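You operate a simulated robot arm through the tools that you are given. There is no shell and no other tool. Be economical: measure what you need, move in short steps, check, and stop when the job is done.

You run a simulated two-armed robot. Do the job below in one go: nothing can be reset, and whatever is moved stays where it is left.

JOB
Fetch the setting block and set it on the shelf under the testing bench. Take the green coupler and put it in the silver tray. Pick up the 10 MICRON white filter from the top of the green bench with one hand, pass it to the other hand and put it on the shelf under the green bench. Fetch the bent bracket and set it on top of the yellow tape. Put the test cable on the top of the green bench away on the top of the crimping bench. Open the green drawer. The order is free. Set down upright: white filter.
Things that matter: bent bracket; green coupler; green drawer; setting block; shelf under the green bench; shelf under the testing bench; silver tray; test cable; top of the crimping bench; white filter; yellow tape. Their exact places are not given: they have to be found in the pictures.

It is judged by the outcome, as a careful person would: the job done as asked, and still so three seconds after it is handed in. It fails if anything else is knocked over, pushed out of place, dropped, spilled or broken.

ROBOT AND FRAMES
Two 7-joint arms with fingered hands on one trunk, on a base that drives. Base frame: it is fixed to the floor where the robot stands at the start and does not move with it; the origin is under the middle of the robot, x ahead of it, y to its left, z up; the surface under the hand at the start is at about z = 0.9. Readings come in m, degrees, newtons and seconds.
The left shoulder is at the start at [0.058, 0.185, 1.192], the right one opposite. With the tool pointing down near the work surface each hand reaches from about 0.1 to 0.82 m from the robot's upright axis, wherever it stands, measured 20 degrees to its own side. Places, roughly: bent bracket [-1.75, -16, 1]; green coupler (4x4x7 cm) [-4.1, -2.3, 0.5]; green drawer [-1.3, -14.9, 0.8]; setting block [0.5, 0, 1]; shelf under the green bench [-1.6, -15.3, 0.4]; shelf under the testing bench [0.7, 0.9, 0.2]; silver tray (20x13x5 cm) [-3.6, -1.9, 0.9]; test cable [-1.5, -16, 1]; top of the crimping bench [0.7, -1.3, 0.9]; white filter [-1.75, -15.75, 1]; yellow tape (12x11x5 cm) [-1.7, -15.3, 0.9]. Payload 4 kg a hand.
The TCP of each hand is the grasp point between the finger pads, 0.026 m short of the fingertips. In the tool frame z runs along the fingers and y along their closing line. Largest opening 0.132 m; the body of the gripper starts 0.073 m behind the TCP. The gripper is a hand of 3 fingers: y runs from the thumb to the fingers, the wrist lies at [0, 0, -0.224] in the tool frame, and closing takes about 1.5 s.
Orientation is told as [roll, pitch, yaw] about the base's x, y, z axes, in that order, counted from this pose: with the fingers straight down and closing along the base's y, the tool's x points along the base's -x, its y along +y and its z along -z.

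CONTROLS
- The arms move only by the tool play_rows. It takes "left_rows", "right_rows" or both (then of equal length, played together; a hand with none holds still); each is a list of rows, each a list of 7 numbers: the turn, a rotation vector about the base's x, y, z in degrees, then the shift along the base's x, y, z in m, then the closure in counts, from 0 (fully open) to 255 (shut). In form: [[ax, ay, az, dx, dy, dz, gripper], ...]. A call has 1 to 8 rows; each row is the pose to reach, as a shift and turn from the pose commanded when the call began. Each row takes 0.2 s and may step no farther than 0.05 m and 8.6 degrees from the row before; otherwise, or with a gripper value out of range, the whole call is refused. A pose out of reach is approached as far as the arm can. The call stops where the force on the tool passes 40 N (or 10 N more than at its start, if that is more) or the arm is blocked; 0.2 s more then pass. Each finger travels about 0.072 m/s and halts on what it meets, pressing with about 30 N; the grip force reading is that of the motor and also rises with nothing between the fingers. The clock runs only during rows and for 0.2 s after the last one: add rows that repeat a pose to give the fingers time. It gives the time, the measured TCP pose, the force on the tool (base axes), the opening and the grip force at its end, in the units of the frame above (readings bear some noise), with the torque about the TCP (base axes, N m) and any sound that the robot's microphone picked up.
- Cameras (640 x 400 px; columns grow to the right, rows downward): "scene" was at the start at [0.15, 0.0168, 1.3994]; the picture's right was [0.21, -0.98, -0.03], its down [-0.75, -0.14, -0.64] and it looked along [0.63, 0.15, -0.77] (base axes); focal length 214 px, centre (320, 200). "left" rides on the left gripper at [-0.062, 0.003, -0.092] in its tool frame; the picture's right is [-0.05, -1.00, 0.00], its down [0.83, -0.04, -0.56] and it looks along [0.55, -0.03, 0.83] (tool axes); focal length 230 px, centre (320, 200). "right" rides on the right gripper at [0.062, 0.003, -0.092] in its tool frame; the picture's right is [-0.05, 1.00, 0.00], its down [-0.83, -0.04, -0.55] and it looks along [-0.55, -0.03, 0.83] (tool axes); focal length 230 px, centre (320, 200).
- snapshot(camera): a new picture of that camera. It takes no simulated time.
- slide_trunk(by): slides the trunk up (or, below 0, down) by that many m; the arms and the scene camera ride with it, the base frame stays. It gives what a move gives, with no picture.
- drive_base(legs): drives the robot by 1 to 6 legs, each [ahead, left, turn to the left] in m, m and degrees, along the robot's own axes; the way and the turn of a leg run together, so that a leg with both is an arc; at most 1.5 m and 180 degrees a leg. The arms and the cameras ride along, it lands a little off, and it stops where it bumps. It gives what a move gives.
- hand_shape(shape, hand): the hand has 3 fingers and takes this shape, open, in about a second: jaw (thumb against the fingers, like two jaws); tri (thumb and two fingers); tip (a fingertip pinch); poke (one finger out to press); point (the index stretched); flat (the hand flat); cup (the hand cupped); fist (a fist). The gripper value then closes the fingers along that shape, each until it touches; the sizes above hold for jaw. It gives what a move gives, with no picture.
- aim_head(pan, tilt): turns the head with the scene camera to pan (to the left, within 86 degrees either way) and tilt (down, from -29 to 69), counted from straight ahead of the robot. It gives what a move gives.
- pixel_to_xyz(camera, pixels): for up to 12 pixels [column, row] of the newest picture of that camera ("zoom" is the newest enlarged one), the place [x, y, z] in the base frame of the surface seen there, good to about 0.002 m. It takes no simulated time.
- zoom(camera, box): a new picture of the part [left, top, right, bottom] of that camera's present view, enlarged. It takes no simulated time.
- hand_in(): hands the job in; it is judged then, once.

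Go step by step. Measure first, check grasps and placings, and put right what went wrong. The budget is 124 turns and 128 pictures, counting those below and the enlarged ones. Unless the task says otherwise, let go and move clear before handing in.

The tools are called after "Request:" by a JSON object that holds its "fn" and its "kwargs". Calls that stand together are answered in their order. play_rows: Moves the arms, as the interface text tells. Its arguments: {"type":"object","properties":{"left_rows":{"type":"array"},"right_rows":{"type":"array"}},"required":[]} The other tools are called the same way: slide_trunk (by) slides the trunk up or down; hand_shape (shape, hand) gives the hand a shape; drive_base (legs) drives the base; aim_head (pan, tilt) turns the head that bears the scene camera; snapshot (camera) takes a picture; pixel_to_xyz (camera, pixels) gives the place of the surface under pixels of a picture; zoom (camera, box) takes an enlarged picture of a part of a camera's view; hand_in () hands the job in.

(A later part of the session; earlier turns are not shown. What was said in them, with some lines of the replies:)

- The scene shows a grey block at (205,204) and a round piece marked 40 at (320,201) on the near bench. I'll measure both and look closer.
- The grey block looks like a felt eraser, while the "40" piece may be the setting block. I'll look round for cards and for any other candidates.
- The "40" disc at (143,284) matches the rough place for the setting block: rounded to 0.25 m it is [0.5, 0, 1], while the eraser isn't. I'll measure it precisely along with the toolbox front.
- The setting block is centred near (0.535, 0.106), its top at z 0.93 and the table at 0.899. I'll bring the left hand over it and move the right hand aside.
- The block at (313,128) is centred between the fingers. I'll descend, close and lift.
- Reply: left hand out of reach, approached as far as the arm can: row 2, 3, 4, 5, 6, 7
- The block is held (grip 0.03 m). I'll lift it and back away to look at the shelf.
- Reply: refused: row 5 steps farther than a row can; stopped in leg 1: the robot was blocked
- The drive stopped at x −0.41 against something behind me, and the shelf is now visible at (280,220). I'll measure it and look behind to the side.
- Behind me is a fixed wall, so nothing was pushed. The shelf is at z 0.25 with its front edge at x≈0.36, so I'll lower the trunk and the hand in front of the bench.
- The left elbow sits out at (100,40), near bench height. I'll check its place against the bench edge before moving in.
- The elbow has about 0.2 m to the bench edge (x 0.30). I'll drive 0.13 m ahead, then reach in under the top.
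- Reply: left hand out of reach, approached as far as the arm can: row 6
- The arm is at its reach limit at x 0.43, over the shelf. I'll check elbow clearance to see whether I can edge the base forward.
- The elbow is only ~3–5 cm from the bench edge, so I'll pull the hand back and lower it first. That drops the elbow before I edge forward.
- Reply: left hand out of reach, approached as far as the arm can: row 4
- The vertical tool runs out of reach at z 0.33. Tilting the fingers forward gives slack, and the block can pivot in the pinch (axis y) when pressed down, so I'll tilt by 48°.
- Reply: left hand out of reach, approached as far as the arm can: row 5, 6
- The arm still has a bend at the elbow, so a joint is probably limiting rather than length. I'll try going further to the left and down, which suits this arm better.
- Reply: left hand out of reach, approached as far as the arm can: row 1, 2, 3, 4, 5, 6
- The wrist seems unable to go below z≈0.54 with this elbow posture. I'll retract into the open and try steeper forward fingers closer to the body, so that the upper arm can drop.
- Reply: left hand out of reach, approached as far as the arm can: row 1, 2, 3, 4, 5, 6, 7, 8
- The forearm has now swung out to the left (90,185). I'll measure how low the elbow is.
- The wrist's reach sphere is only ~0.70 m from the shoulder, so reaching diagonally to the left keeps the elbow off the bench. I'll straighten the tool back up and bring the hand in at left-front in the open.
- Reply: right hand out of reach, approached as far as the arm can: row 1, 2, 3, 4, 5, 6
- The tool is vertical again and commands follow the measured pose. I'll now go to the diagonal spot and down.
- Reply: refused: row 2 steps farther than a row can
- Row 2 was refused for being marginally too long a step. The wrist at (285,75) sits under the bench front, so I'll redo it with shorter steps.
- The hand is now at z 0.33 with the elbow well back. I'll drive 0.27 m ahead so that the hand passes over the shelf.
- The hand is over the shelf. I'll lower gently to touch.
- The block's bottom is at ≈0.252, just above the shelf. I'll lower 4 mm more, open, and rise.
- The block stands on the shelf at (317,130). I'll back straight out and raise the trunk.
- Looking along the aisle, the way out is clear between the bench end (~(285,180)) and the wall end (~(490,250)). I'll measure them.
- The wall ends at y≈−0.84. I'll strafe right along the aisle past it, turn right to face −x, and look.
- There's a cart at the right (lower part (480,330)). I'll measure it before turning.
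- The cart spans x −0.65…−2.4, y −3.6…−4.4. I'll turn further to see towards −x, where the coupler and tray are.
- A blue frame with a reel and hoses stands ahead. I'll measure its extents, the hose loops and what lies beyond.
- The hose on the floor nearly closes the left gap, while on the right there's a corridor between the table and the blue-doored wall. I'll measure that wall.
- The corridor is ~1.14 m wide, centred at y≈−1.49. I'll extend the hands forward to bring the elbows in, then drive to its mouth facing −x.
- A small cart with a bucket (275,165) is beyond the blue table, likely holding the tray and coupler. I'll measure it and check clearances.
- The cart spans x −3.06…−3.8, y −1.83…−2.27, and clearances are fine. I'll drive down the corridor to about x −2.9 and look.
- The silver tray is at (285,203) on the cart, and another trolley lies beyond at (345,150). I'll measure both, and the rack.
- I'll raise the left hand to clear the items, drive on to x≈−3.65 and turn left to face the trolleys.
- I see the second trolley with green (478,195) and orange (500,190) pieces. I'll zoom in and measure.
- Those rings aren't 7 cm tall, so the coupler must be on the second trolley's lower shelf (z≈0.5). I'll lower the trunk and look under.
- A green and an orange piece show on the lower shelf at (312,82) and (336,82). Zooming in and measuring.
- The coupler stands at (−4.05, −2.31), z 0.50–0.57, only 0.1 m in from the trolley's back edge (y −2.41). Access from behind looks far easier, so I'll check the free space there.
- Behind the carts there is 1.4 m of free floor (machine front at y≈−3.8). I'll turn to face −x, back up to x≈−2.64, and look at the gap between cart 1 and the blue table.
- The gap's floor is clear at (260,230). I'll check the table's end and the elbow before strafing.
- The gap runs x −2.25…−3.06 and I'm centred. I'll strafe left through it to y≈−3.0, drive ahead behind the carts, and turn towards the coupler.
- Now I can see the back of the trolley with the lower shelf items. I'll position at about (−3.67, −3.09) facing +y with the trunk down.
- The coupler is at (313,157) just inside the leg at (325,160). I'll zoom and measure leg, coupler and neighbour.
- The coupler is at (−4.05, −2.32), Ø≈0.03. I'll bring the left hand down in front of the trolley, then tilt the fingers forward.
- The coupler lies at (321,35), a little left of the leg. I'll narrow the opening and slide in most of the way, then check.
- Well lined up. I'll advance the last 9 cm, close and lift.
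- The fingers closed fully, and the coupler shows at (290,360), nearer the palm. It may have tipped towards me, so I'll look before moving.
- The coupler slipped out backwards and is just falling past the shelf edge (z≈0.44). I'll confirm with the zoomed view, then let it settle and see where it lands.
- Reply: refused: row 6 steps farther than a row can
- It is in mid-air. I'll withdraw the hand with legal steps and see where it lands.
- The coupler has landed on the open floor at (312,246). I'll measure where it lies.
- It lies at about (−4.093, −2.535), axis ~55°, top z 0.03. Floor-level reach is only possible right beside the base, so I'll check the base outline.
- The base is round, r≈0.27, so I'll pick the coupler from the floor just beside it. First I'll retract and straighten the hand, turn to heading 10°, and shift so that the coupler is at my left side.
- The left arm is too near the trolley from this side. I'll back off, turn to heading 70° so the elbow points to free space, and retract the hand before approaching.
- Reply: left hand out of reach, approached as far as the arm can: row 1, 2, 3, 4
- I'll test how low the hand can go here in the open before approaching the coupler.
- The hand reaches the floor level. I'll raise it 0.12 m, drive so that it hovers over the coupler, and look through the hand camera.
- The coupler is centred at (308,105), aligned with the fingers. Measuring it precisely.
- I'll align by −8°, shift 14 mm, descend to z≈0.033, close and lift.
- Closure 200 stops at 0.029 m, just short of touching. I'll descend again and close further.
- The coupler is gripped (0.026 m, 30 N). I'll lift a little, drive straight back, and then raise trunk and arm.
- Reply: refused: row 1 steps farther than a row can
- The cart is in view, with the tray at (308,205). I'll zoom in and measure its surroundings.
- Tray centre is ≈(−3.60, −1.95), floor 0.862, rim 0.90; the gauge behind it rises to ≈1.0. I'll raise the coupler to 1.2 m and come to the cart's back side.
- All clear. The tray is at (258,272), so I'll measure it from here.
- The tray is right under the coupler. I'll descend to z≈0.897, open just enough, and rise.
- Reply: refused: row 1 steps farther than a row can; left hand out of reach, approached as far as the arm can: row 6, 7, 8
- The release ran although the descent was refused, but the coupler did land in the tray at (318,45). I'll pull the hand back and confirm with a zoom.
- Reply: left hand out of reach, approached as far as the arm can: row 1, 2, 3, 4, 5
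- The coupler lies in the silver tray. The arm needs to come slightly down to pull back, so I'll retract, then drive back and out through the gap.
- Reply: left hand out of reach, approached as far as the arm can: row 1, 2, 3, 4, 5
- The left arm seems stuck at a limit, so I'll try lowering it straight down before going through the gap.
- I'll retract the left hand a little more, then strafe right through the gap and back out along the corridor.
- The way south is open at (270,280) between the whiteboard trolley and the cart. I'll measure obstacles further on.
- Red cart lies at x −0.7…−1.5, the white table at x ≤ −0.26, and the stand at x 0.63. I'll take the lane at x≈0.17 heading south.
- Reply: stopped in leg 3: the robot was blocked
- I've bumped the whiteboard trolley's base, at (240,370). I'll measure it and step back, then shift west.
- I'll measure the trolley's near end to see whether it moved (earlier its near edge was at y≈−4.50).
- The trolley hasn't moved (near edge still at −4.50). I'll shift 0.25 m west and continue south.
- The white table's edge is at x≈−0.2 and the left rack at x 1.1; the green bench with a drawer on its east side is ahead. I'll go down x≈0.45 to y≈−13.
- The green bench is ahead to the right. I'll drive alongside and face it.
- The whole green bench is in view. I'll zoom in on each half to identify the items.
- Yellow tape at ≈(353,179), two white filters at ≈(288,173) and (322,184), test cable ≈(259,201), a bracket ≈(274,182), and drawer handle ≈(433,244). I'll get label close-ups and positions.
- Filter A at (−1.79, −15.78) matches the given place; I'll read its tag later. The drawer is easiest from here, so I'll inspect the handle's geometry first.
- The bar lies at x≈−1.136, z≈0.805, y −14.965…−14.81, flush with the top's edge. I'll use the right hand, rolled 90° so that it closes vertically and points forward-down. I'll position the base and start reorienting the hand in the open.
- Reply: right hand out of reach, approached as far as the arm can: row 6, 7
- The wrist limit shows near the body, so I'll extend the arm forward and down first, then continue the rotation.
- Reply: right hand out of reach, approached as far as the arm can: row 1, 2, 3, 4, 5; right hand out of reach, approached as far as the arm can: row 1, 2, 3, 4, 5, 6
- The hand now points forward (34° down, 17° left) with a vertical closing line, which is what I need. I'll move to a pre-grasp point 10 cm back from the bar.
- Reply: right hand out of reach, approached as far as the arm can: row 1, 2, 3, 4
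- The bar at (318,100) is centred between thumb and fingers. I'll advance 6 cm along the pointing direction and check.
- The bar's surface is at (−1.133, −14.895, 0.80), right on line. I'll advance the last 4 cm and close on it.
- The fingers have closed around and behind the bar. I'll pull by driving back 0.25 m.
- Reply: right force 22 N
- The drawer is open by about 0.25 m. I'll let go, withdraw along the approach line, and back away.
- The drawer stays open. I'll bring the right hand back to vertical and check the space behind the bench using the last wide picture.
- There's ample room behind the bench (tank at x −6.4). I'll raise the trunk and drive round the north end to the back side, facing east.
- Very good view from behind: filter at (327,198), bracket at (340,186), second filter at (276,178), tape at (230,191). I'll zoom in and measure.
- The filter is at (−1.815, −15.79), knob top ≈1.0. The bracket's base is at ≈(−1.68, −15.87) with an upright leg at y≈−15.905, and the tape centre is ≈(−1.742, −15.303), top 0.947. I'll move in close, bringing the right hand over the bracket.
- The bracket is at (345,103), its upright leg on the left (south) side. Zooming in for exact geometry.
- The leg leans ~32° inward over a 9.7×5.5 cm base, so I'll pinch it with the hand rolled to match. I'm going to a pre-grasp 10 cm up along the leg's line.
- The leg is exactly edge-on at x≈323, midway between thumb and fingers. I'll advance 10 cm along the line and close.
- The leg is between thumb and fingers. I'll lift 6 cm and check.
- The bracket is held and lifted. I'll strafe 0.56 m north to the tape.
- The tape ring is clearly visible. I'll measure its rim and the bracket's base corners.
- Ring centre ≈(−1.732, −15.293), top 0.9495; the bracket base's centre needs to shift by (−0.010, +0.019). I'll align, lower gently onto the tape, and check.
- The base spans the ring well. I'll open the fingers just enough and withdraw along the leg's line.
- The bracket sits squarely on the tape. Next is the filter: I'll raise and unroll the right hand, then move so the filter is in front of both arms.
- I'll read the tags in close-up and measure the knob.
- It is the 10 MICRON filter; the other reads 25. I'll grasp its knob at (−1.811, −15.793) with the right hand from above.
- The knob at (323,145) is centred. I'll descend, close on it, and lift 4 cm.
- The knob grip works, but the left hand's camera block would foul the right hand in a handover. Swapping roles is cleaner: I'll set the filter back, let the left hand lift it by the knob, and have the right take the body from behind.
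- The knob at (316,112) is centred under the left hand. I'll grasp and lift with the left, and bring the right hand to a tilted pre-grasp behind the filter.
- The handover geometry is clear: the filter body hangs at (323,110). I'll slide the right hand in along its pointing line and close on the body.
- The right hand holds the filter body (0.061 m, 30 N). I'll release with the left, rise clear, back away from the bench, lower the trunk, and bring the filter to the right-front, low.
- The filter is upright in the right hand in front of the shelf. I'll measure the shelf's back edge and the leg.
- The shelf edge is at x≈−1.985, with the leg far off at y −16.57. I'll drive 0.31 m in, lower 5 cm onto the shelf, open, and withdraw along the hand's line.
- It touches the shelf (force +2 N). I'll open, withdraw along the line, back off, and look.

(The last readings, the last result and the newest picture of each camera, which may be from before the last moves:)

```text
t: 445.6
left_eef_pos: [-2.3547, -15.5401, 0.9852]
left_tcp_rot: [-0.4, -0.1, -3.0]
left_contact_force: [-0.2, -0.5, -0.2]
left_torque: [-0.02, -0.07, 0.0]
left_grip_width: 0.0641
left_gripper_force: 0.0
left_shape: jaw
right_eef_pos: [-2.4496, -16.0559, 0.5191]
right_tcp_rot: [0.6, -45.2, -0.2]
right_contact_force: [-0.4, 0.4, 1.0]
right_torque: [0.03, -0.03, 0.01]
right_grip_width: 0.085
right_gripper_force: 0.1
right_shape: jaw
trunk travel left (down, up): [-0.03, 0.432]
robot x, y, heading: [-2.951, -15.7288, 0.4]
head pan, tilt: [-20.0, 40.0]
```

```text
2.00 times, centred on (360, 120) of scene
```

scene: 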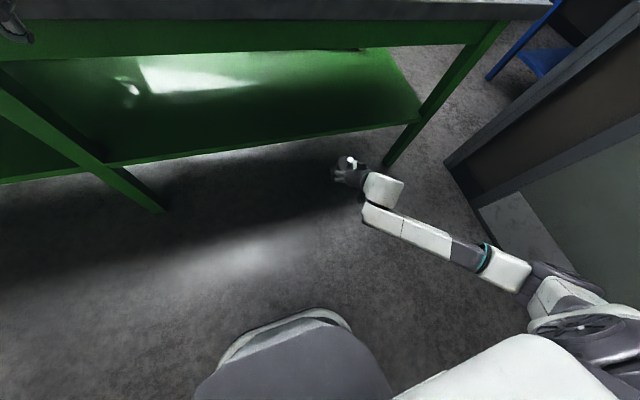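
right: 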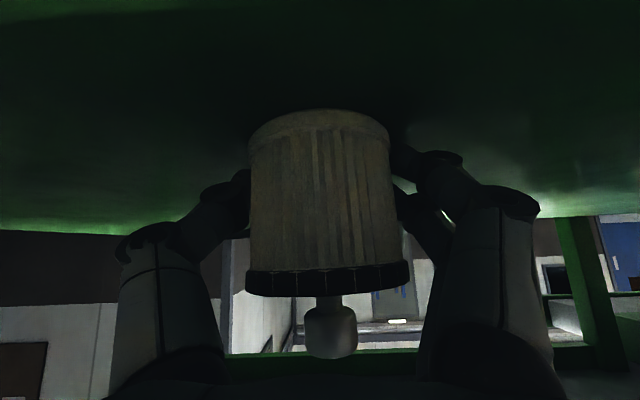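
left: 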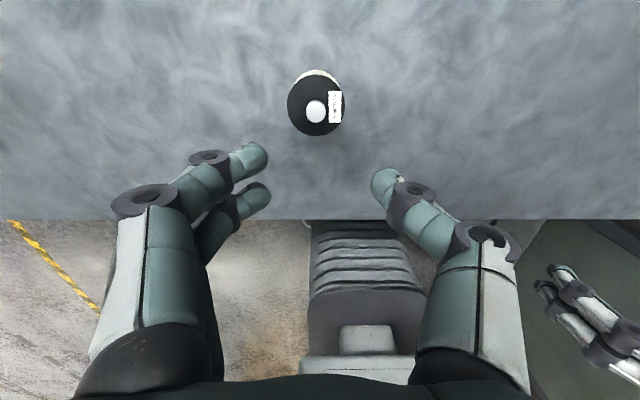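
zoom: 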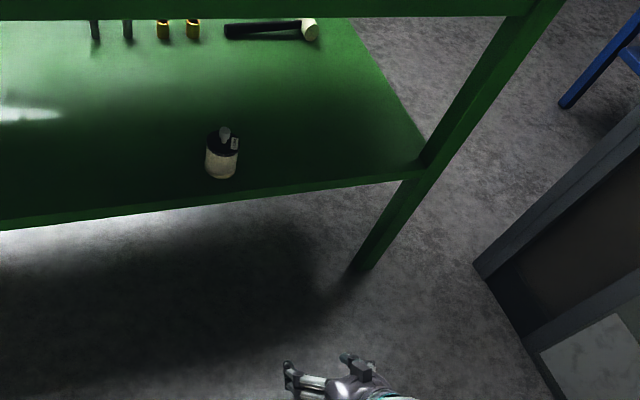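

The 10 MICRON filter stands upright on the shelf. I'll raise the trunk, straighten the right hand, and drive round to the bench's front for the cable.

Request:
{"fn": "slide_trunk", "kwargs": {"by": 0.27}}

Request:
{"fn": "play_rows", "kwargs": {"right_rows": [[0, 7.5, 0, 0, 0, 0.04, 60], [0, 15, 0, 0, 0, 0.08, 60], [0, 22.5, 0, 0, 0, 0.12, 60], [0, 30, 0, 0, 0, 0.16, 60], [0, 37.5, 0, 0, 0, 0.2, 60], [0, 45, 0, 0, 0, 0.24, 60], [0, 45, 0, 0, 0, 0.28, 60], [0, 45, 0, 0, 0, 0.32, 60]]}}

Request:
{"fn": "drive_base", "kwargs": {"legs": [[0, 1.4, 0], [0, 1.35, 0], [1.5, 0, 0], [1.5, 0, 0], [0, 0, 180], [0, 1.4, 0]]}}

Request:
{"fn": "drive_base", "kwargs": {"legs": [[0, 1.36, 0]]}}

Request:
{"fn": "aim_head", "kwargs": {"pan": 15, "tilt": 35}}

Request:
{"fn": "zoom", "kwargs": {"camera": "scene", "box": [180, 100, 460, 275]}}

```text
t: 448.4
left_eef_pos: [-2.3538, -15.5404, 1.2556]
left_tcp_rot: [-0.5, 0.0, -2.9]
left_contact_force: [0.7, -0.6, -0.3]
left_torque: [-0.03, 0.02, 0.01]
left_grip_width: 0.0642
left_gripper_force: 0.1
left_shape: jaw
right_eef_pos: [-2.4499, -16.0556, 0.7882]
right_tcp_rot: [0.6, -45.1, -0.2]
right_contact_force: [0.0, 0.1, -0.1]
right_torque: [-0.01, 0.0, 0.02]
right_grip_width: 0.0851
right_gripper_force: 0.1
right_shape: jaw
trunk travel left (down, up): [-0.3, 0.162]
robot x, y, heading: [-2.9501, -15.7325, 0.3]
head pan, tilt: [-20.0, 40.0]
```

```text
t: 450.2
left_eef_pos: [-2.3539, -15.5393, 1.2547]
left_tcp_rot: [-0.5, -0.1, -2.9]
left_contact_force: [-0.5, -0.2, -0.1]
left_torque: [0.0, 0.0, -0.02]
left_grip_width: 0.0642
left_gripper_force: 0.1
left_shape: jaw
right_eef_pos: [-2.4496, -16.0553, 1.1104]
right_tcp_rot: [0.4, -0.2, -0.1]
right_contact_force: [0.3, 0.0, -0.2]
right_torque: [0.03, 0.05, -0.01]
right_grip_width: 0.1006
right_gripper_force: 0.1
right_shape: jaw
trunk travel left (down, up): [-0.3, 0.162]
robot x, y, heading: [-2.953, -15.7267, 0.2]
head pan, tilt: [-20.0, 40.0]
```

```text
t: 491.4
left_eef_pos: [-0.5359, -14.5073, 1.2554]
left_tcp_rot: [-0.4, -0.1, 178.6]
left_contact_force: [0.4, 0.0, -0.4]
left_torque: [-0.02, -0.01, 0.04]
left_grip_width: 0.0639
left_gripper_force: 0.0
left_shape: jaw
right_eef_pos: [-0.4517, -13.9888, 1.1089]
right_tcp_rot: [0.4, -0.1, -178.6]
right_contact_force: [-0.4, 0.3, 1.1]
right_torque: [0.01, 0.0, -0.03]
right_grip_width: 0.1009
right_gripper_force: 0.0
right_shape: jaw
trunk travel left (down, up): [-0.3, 0.162]
robot x, y, heading: [0.0576, -14.3028, -178.4]
head pan, tilt: [-20.0, 40.0]
```

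```text
t: 498.2
left_eef_pos: [-0.4923, -15.859, 1.2547]
left_tcp_rot: [-0.4, -0.1, 178.7]
left_contact_force: [-0.1, -0.4, -0.3]
left_torque: [0.02, -0.04, -0.01]
left_grip_width: 0.0641
left_gripper_force: 0.0
left_shape: jaw
right_eef_pos: [-0.4109, -15.3403, 1.1093]
right_tcp_rot: [0.4, -0.2, -178.4]
right_contact_force: [0.8, -0.4, -0.2]
right_torque: [-0.02, 0.02, -0.01]
right_grip_width: 0.1008
right_gripper_force: 0.1
right_shape: jaw
trunk travel left (down, up): [-0.3, 0.162]
robot x, y, heading: [0.1032, -15.6557, -178.2]
head pan, tilt: [-20.0, 40.0]
```

```text
t: 499.2
left_eef_pos: [-0.4922, -15.857, 1.2535]
left_tcp_rot: [-0.4, -0.1, 178.7]
left_contact_force: [0.1, 0.2, 0.1]
left_torque: [-0.01, 0.04, 0.02]
left_grip_width: 0.0637
left_gripper_force: 0.1
left_shape: jaw
right_eef_pos: [-0.41, -15.3398, 1.1084]
right_tcp_rot: [0.4, -0.2, -178.5]
right_contact_force: [1.1, -0.8, 0.7]
right_torque: [-0.02, 0.03, 0.01]
right_grip_width: 0.1008
right_gripper_force: 0.0
right_shape: jaw
trunk travel left (down, up): [-0.3, 0.162]
robot x, y, heading: [0.1002, -15.6548, -178.2]
head pan, tilt: [15.0, 35.0]
```

```text
2.29 times, centred on (320, 188) of scene
```

zoom: 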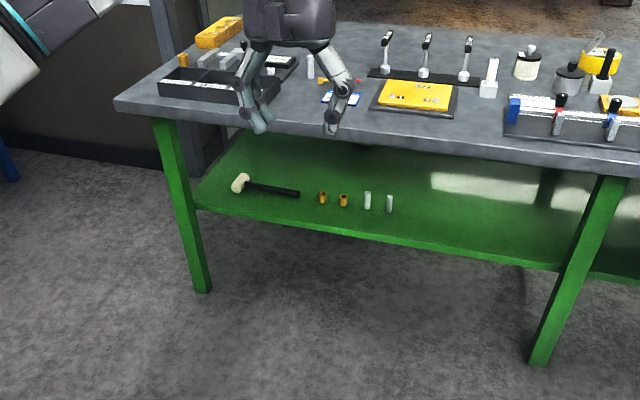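

The left hand is lined up; driving 0.88 m ahead will bring it above the cable.

Request:
{"fn": "drive_base", "kwargs": {"legs": [[0.88, 0, -1.8]]}}

Request:
{"fn": "snapshot", "kwargs": {"camera": "left"}}

Request:
{"fn": "zoom", "kwargs": {"camera": "left", "box": [240, 40, 460, 180]}}

```text
t: 503.9
left_eef_pos: [-1.3797, -15.858, 1.2552]
left_tcp_rot: [-0.4, -0.2, 177.1]
left_contact_force: [-0.3, 1.0, 0.3]
left_torque: [-0.01, -0.03, 0.03]
left_grip_width: 0.064
left_gripper_force: 0.0
left_shape: jaw
right_eef_pos: [-1.2819, -15.3413, 1.1089]
right_tcp_rot: [0.4, -0.1, 179.9]
right_contact_force: [-0.4, 0.1, 0.4]
right_torque: [0.02, 0.02, 0.01]
right_grip_width: 0.1007
right_gripper_force: 0.1
right_shape: jaw
trunk travel left (down, up): [-0.3, 0.162]
robot x, y, heading: [-0.7799, -15.6722, -179.8]
head pan, tilt: [15.0, 35.0]
```

```text
11 pictures are left
```

left: 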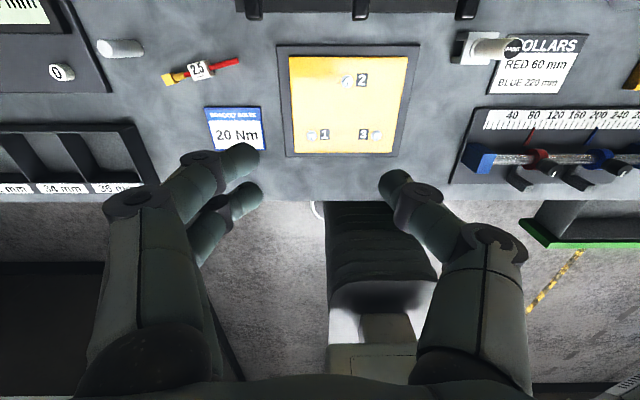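

```text
2.86 times, centred on (350, 110) of left
```

zoom: 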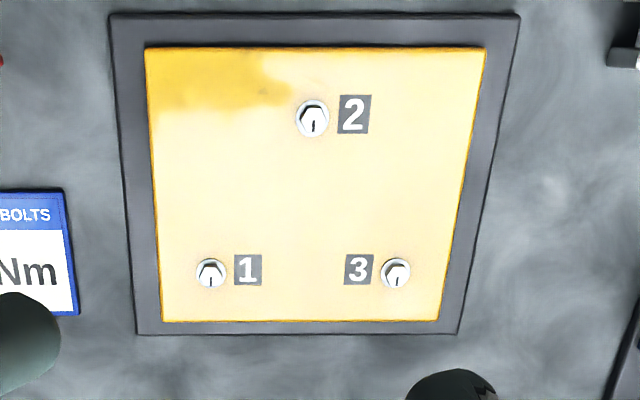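

The cable with its "2.5" tag is at (198,70). I'll measure its block and ends.

Request:
{"fn": "pixel_to_xyz", "kwargs": {"camera": "left", "pixels": [[198, 70], [190, 72], [207, 68], [168, 79], [182, 74], [225, 64], [239, 61], [198, 63], [199, 80]]}}

```text
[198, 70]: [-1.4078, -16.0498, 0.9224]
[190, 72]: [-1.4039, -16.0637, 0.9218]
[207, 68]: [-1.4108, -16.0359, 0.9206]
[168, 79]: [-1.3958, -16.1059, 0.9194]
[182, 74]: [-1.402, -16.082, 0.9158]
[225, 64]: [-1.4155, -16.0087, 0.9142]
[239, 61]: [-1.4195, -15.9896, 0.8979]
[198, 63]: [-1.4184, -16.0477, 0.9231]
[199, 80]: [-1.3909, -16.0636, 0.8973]
```

Block centre is (−1.407, −16.050), top 0.922, cable axis ≈101°. I'll rotate the left hand −75° so that it closes across the block, descend, close and lift.

Request:
{"fn": "play_rows", "kwargs": {"left_rows": [[0, 0, -8.4, -0.003, -0.024, -0.012, 130], [0, 0, -16.8, -0.007, -0.048, -0.025, 130], [0, 0, -25.2, -0.01, -0.072, -0.037, 130], [0, 0, -33.6, -0.014, -0.096, -0.05, 130], [0, 0, -42, -0.017, -0.12, -0.062, 130], [0, 0, -50.4, -0.02, -0.144, -0.075, 130], [0, 0, -58.8, -0.024, -0.168, -0.087, 130], [0, 0, -67.2, -0.027, -0.192, -0.1, 130]]}}

Request:
{"fn": "play_rows", "kwargs": {"left_rows": [[0, 0, -8.3, 0, 0, -0.04, 130], [0, 0, -8.3, 0, 0, -0.08, 130], [0, 0, -8.3, 0, 0, -0.12, 130]]}}

Request:
{"fn": "snapshot", "kwargs": {"camera": "left"}}

Request:
{"fn": "pixel_to_xyz", "kwargs": {"camera": "left", "pixels": [[320, 110], [310, 110], [330, 110], [320, 125], [320, 95]]}}

```text
t: 505.7
left_eef_pos: [-1.4067, -16.0499, 1.1563]
left_tcp_rot: [-0.5, 0.0, 109.6]
left_contact_force: [0.4, 0.1, -0.1]
left_torque: [0.03, 0.04, 0.01]
left_grip_width: 0.064
left_gripper_force: 0.1
left_shape: jaw
right_eef_pos: [-1.2824, -15.3429, 1.1097]
right_tcp_rot: [0.4, -0.1, 179.8]
right_contact_force: [0.1, 0.5, 0.0]
right_torque: [0.0, 0.0, -0.04]
right_grip_width: 0.1006
right_gripper_force: 0.0
right_shape: jaw
trunk travel left (down, up): [-0.3, 0.162]
robot x, y, heading: [-0.7823, -15.6713, -179.9]
head pan, tilt: [15.0, 35.0]
```

```text
t: 506.5
left_eef_pos: [-1.4066, -16.0494, 1.0348]
left_tcp_rot: [-0.5, -0.1, 101.5]
left_contact_force: [-0.1, 1.2, 0.4]
left_torque: [-0.05, -0.01, 0.02]
left_grip_width: 0.0641
left_gripper_force: 0.1
left_shape: jaw
right_eef_pos: [-1.2825, -15.3418, 1.1089]
right_tcp_rot: [0.4, -0.1, 179.9]
right_contact_force: [0.1, -0.1, 0.2]
right_torque: [-0.02, -0.03, -0.04]
right_grip_width: 0.1005
right_gripper_force: 0.1
right_shape: jaw
trunk travel left (down, up): [-0.3, 0.162]
robot x, y, heading: [-0.7815, -15.6718, -180.2]
head pan, tilt: [15.0, 35.0]
```

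```text
9 pictures are left
```

left: 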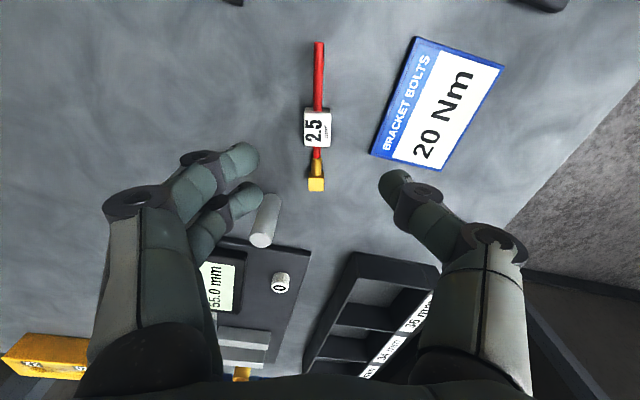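

```text
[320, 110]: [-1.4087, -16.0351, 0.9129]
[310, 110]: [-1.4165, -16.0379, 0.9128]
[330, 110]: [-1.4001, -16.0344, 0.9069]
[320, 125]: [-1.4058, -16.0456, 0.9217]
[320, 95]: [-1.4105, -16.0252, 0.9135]
```

Perfectly aligned (block at (318,128)). I'll descend, close, lift, and check.

Request:
{"fn": "play_rows", "kwargs": {"left_rows": [[0, 0, 0, -0.001, 0, -0.04, 130], [0, 0, 0, -0.001, 0, -0.08, 130], [0, 0, 0, -0.001, 0, -0.107, 130], [0, 0, 0, -0.001, 0, -0.107, 255], [0, 0, 0, -0.001, 0, -0.107, 255], [0, 0, 0, -0.001, 0, -0.107, 255], [0, 0, 0, -0.001, 0, -0.08, 255], [0, 0, 0, -0.001, 0, -0.04, 255]]}}

Request:
{"fn": "snapshot", "kwargs": {"camera": "left"}}

```text
t: 508.3
left_eef_pos: [-1.4081, -16.0504, 0.9949]
left_tcp_rot: [-0.4, -0.1, 101.6]
left_contact_force: [-1.3, 0.1, -0.7]
left_torque: [0.02, 0.0, 0.0]
left_grip_width: 0.0184
left_gripper_force: 29.9
left_shape: jaw
right_eef_pos: [-1.2835, -15.3423, 1.1099]
right_tcp_rot: [0.5, -0.2, 179.9]
right_contact_force: [-0.4, 0.2, -0.4]
right_torque: [0.02, 0.02, -0.01]
right_grip_width: 0.1007
right_gripper_force: 0.1
right_shape: jaw
trunk travel left (down, up): [-0.3, 0.162]
robot x, y, heading: [-0.7838, -15.6651, -179.7]
head pan, tilt: [15.0, 35.0]
```

```text
8 pictures are left
```

left: 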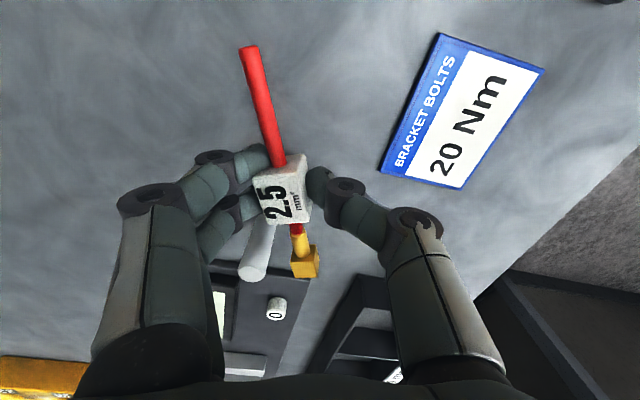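

The cable is gripped and lifted. I'll raise it to carrying height and start back north along x≈0.45.

Request:
{"fn": "play_rows", "kwargs": {"left_rows": [[0, 0, 0, 0, 0, 0.045, 255], [0, 0, 0, 0, 0, 0.09, 255], [0, 0, 0, 0, 0.02, 0.13, 255], [0, 0, 0, 0, 0.05, 0.16, 255], [0, 0, 0, 0.02, 0.09, 0.18, 255], [0, 0, 0, 0.04, 0.12, 0.2, 255]]}}

Request:
{"fn": "drive_base", "kwargs": {"legs": [[-0.9, 0, 0], [0, 0, -90], [0, -0.33, 0], [1.5, 0, 0], [1.5, 0, 0], [1.5, 0, 0]]}}

```text
t: 509.7
left_eef_pos: [-1.3678, -15.9277, 1.1942]
left_tcp_rot: [-0.3, 0.0, 101.7]
left_contact_force: [0.2, -0.2, -0.3]
left_torque: [0.0, 0.0, -0.02]
left_grip_width: 0.018
left_gripper_force: 30.1
left_shape: jaw
right_eef_pos: [-1.2826, -15.3413, 1.1096]
right_tcp_rot: [0.6, -0.2, 179.9]
right_contact_force: [0.5, -0.2, 0.1]
right_torque: [0.02, 0.02, -0.01]
right_grip_width: 0.1007
right_gripper_force: 0.1
right_shape: jaw
trunk travel left (down, up): [-0.3, 0.162]
robot x, y, heading: [-0.7779, -15.6724, -180.1]
head pan, tilt: [15.0, 35.0]
```

```text
t: 541.1
left_eef_pos: [0.2892, -10.5632, 1.1937]
left_tcp_rot: [-0.4, -0.1, 9.9]
left_contact_force: [0.5, -0.5, -1.0]
left_torque: [0.04, 0.0, -0.03]
left_grip_width: 0.0181
left_gripper_force: 30.6
left_shape: jaw
right_eef_pos: [0.874, -10.6653, 1.1088]
right_tcp_rot: [0.4, -0.1, 88.3]
right_contact_force: [0.4, 0.4, 0.0]
right_torque: [0.01, 0.0, -0.02]
right_grip_width: 0.1008
right_gripper_force: 0.0
right_shape: jaw
trunk travel left (down, up): [-0.3, 0.162]
robot x, y, heading: [0.5308, -11.1569, 88.8]
head pan, tilt: [15.0, 35.0]
```

I've drifted slightly east, so I'll correct by 0.1 m and 1.2°, then continue to y≈−7, shift west, and go on past the whiteboard.

Request:
{"fn": "drive_base", "kwargs": {"legs": [[0, 0.1, 1.3], [1.4, 0, 0], [1.4, 0, 0], [1.4, 0, 0], [0, 0.54, 0]]}}

```text
t: 564.7
left_eef_pos: [-0.3519, -6.3582, 1.195]
left_tcp_rot: [-0.4, -0.1, 10.3]
left_contact_force: [-0.9, -1.2, -0.8]
left_torque: [0.0, -0.02, -0.01]
left_grip_width: 0.0179
left_gripper_force: 29.8
left_shape: jaw
right_eef_pos: [0.233, -6.4536, 1.11]
right_tcp_rot: [0.4, -0.1, 88.7]
right_contact_force: [0.3, 0.4, -0.3]
right_torque: [-0.01, 0.0, -0.01]
right_grip_width: 0.1007
right_gripper_force: 0.0
right_shape: jaw
trunk travel left (down, up): [-0.3, 0.162]
robot x, y, heading: [-0.1058, -6.9512, 89.4]
head pan, tilt: [15.0, 35.0]
```

On track. I'll continue to y≈−2.95, turn to face +x, and come in front of the crimping bench.

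Request:
{"fn": "drive_base", "kwargs": {"legs": [[1.35, 0, 0.6], [1.35, 0, 0], [1.3, 0, 0], [0, 0, -90], [-0.26, 0, 0], [0, 1.45, 0]]}}

Request:
{"fn": "aim_head", "kwargs": {"pan": 5, "tilt": 35}}

Request:
{"fn": "snapshot", "kwargs": {"camera": "scene"}}

```text
t: 596.0
left_eef_pos: [0.3213, -1.2594, 1.1933]
left_tcp_rot: [-0.4, -0.1, -80.2]
left_contact_force: [-0.3, -0.4, -0.7]
left_torque: [-0.01, 0.04, 0.01]
left_grip_width: 0.0179
left_gripper_force: 29.7
left_shape: jaw
right_eef_pos: [0.221, -1.8442, 1.1085]
right_tcp_rot: [0.4, -0.1, -1.7]
right_contact_force: [1.1, -0.3, 0.6]
right_torque: [0.01, 0.0, 0.01]
right_grip_width: 0.1007
right_gripper_force: 0.0
right_shape: jaw
trunk travel left (down, up): [-0.3, 0.162]
robot x, y, heading: [-0.2711, -1.5076, -1.6]
head pan, tilt: [15.0, 35.0]
```

```text
t: 596.8
left_eef_pos: [0.3214, -1.259, 1.194]
left_tcp_rot: [-0.5, -0.1, -80.1]
left_contact_force: [0.3, 0.0, -0.7]
left_torque: [0.0, 0.03, 0.0]
left_grip_width: 0.0179
left_gripper_force: 30.0
left_shape: jaw
right_eef_pos: [0.2207, -1.8434, 1.1088]
right_tcp_rot: [0.4, -0.1, -1.7]
right_contact_force: [-0.1, 0.7, -0.1]
right_torque: [0.02, 0.04, -0.02]
right_grip_width: 0.1009
right_gripper_force: 0.0
right_shape: jaw
trunk travel left (down, up): [-0.3, 0.162]
robot x, y, heading: [-0.2741, -1.5001, -1.4]
head pan, tilt: [5.0, 35.0]
```

```text
7 pictures are left
```

scene: 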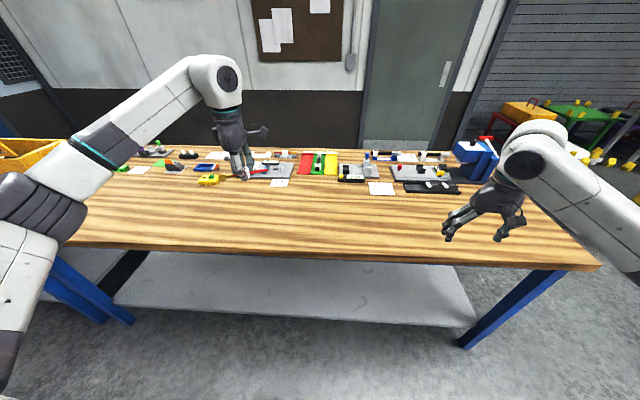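

The front strip of the crimping bench is clear. I'll reach 0.16 m further in, descend to about z 0.96, and check the cable's attitude.

Request:
{"fn": "pixel_to_xyz", "kwargs": {"camera": "scene", "pixels": [[260, 225], [300, 215], [260, 205]]}}

Request:
{"fn": "play_rows", "kwargs": {"left_rows": [[0, 0, 0, 0.04, 0, 0, 255], [0, 0, 0, 0.08, 0, 0, 255], [0, 0, 0, 0.12, 0, -0.01, 255], [0, 0, 0, 0.155, 0, -0.04, 255], [0, 0, 0, 0.16, 0, -0.085, 255], [0, 0, 0, 0.16, 0, -0.13, 255], [0, 0, 0, 0.16, 0, -0.175, 255], [0, 0, 0, 0.16, 0, -0.22, 255]]}}

Request:
{"fn": "snapshot", "kwargs": {"camera": "left"}}

Request:
{"fn": "pixel_to_xyz", "kwargs": {"camera": "left", "pixels": [[300, 260], [310, 265], [285, 190], [255, 80], [265, 120], [450, 100]]}}

```text
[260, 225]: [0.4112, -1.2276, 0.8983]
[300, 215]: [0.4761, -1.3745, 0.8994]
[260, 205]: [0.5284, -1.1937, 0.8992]
```

```text
t: 598.5
left_eef_pos: [0.4792, -1.2614, 0.9735]
left_tcp_rot: [-0.3, 0.0, -79.6]
left_contact_force: [-1.4, 0.4, -1.1]
left_torque: [-0.06, 0.01, 0.01]
left_grip_width: 0.0174
left_gripper_force: 29.5
left_shape: jaw
left hand out of reach, approached as far as the arm can: row 4, 5, 8
right_eef_pos: [0.2211, -1.8425, 1.1085]
right_tcp_rot: [0.4, -0.1, -1.8]
right_contact_force: [0.1, 0.4, 1.0]
right_torque: [-0.02, 0.01, 0.03]
right_grip_width: 0.1006
right_gripper_force: 0.1
right_shape: jaw
trunk travel left (down, up): [-0.3, 0.162]
robot x, y, heading: [-0.2665, -1.4983, -1.4]
head pan, tilt: [5.0, 35.0]
```

```text
6 pictures are left
```

left: 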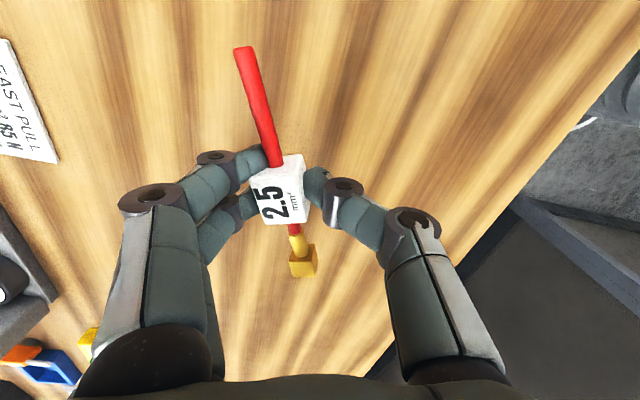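

```text
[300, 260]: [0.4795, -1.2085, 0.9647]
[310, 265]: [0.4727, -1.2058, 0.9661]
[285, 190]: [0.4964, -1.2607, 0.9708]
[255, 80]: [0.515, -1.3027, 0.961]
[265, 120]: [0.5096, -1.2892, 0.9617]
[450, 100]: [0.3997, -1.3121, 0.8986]
```

The cable is level in the grip (lug 0.965, block top 0.971). I'll edge the base 7 cm closer for reach, lower onto the bench, open, and rise.

Request:
{"fn": "drive_base", "kwargs": {"legs": [[0.07, 0, 0]]}}

Request:
{"fn": "play_rows", "kwargs": {"left_rows": [[0, 0, 0, -0.03, 0, -0.015, 255], [0, 0, 0, -0.06, 0, -0.03, 255], [0, 0, 0, -0.06, 0, -0.04, 255], [0, 0, 0, -0.06, 0, -0.0445, 255], [0, 0, 0, -0.06, 0, -0.0445, 255]]}}

```text
t: 599.6
left_eef_pos: [0.5461, -1.263, 0.976]
left_tcp_rot: [-0.2, 0.1, -79.6]
left_contact_force: [-0.9, 1.0, -0.2]
left_torque: [0.0, -0.02, -0.02]
left_grip_width: 0.0175
left_gripper_force: 30.1
left_shape: jaw
right_eef_pos: [0.2886, -1.846, 1.1108]
right_tcp_rot: [0.4, -0.3, -1.8]
right_contact_force: [0.7, 1.0, 0.0]
right_torque: [0.01, 0.04, 0.0]
right_grip_width: 0.1006
right_gripper_force: 0.0
right_shape: jaw
trunk travel left (down, up): [-0.3, 0.162]
robot x, y, heading: [-0.201, -1.5018, -1.4]
head pan, tilt: [5.0, 35.0]
```

```text
t: 600.8
left_eef_pos: [0.4877, -1.2629, 0.9296]
left_tcp_rot: [-0.3, 0.1, -79.6]
left_contact_force: [0.0, 0.9, -0.4]
left_torque: [-0.02, -0.01, 0.03]
left_grip_width: 0.0175
left_gripper_force: 29.8
left_shape: jaw
right_eef_pos: [0.2895, -1.8466, 1.1093]
right_tcp_rot: [0.4, -0.1, -1.8]
right_contact_force: [0.2, 0.1, -0.2]
right_torque: [-0.01, 0.0, 0.0]
right_grip_width: 0.1006
right_gripper_force: 0.1
right_shape: jaw
trunk travel left (down, up): [-0.3, 0.162]
robot x, y, heading: [-0.1985, -1.5065, -1.3]
head pan, tilt: [5.0, 35.0]
```

The hand is at z 0.930 with the cable at bench level. I'll lower 2 mm more, open, rise, and check.

Request:
{"fn": "play_rows", "kwargs": {"left_rows": [[0, 0, 0, 0, 0, -0.002, 255], [0, 0, 0, 0, 0, -0.002, 200], [0, 0, 0, 0, 0, -0.002, 140], [0, 0, 0, 0, 0, -0.002, 130], [0, 0, 0, 0, 0, 0.04, 130], [0, 0, 0, 0, 0, 0.085, 130], [0, 0, 0, 0, 0, 0.13, 130], [0, 0, 0, 0, 0, 0.17, 130]]}}

Request:
{"fn": "snapshot", "kwargs": {"camera": "left"}}

```text
t: 602.6
left_eef_pos: [0.4874, -1.2639, 1.1012]
left_tcp_rot: [-0.2, 0.2, -79.6]
left_contact_force: [0.5, -0.4, -0.1]
left_torque: [0.0, -0.01, 0.0]
left_grip_width: 0.064
left_gripper_force: 0.2
left_shape: jaw
right_eef_pos: [0.29, -1.8466, 1.1101]
right_tcp_rot: [0.4, -0.2, -1.8]
right_contact_force: [-0.5, 1.4, 0.9]
right_torque: [0.0, -0.02, 0.0]
right_grip_width: 0.1007
right_gripper_force: 0.0
right_shape: jaw
trunk travel left (down, up): [-0.3, 0.162]
robot x, y, heading: [-0.2012, -1.5053, -1.5]
head pan, tilt: [5.0, 35.0]
```

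```text
5 pictures are left
5 turns are left
```

left: 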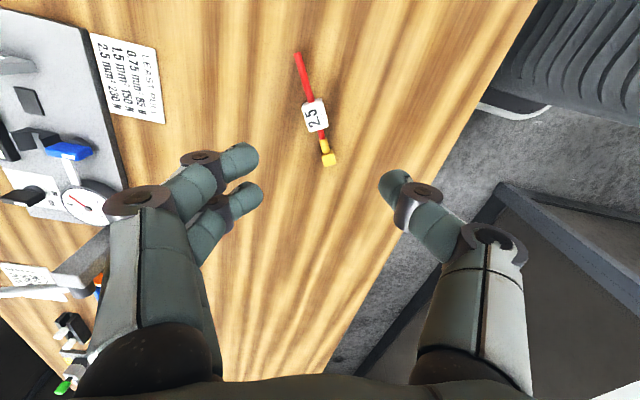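

The cable lies flat on the crimping bench at (315,110), the hands are empty and clear, and all six parts are done, so I'm handing in.

Request:
{"fn": "hand_in", "kwargs": {}}

```text
The job is handed in.
```

All six parts of the job are done and it is handed in, but two things went wrong on the way: I dropped the green coupler, and I bumped the whiteboard trolley.

- **Setting block:** it stands on the shelf under the testing bench. I took the round piece marked 40 to be the setting block, because it matched the rough position given.
- **Green coupler:** it lies in the silver tray. My first grasp slipped and it fell about 0.5 m from its shelf to the floor. I picked it up again, then let go too early and it dropped about 0.2 m into the tray.
- **White filter:** the tag reads 10 MICRON. The left hand lifted it, the right hand took it over, and it stands upright on the shelf under the green bench.
- **Bent bracket:** it sits on top of the yellow tape.
- **Green drawer:** it is open by about 0.25 m.
- **Test cable:** it lies on the top of the crimping bench. I took the red cable with the 2.5 tag to be the test cable.

The bump on the trolley stopped my drive, but its near end measured in the same place afterwards. I also backed into the wall behind the start position, which did no harm that I could see.
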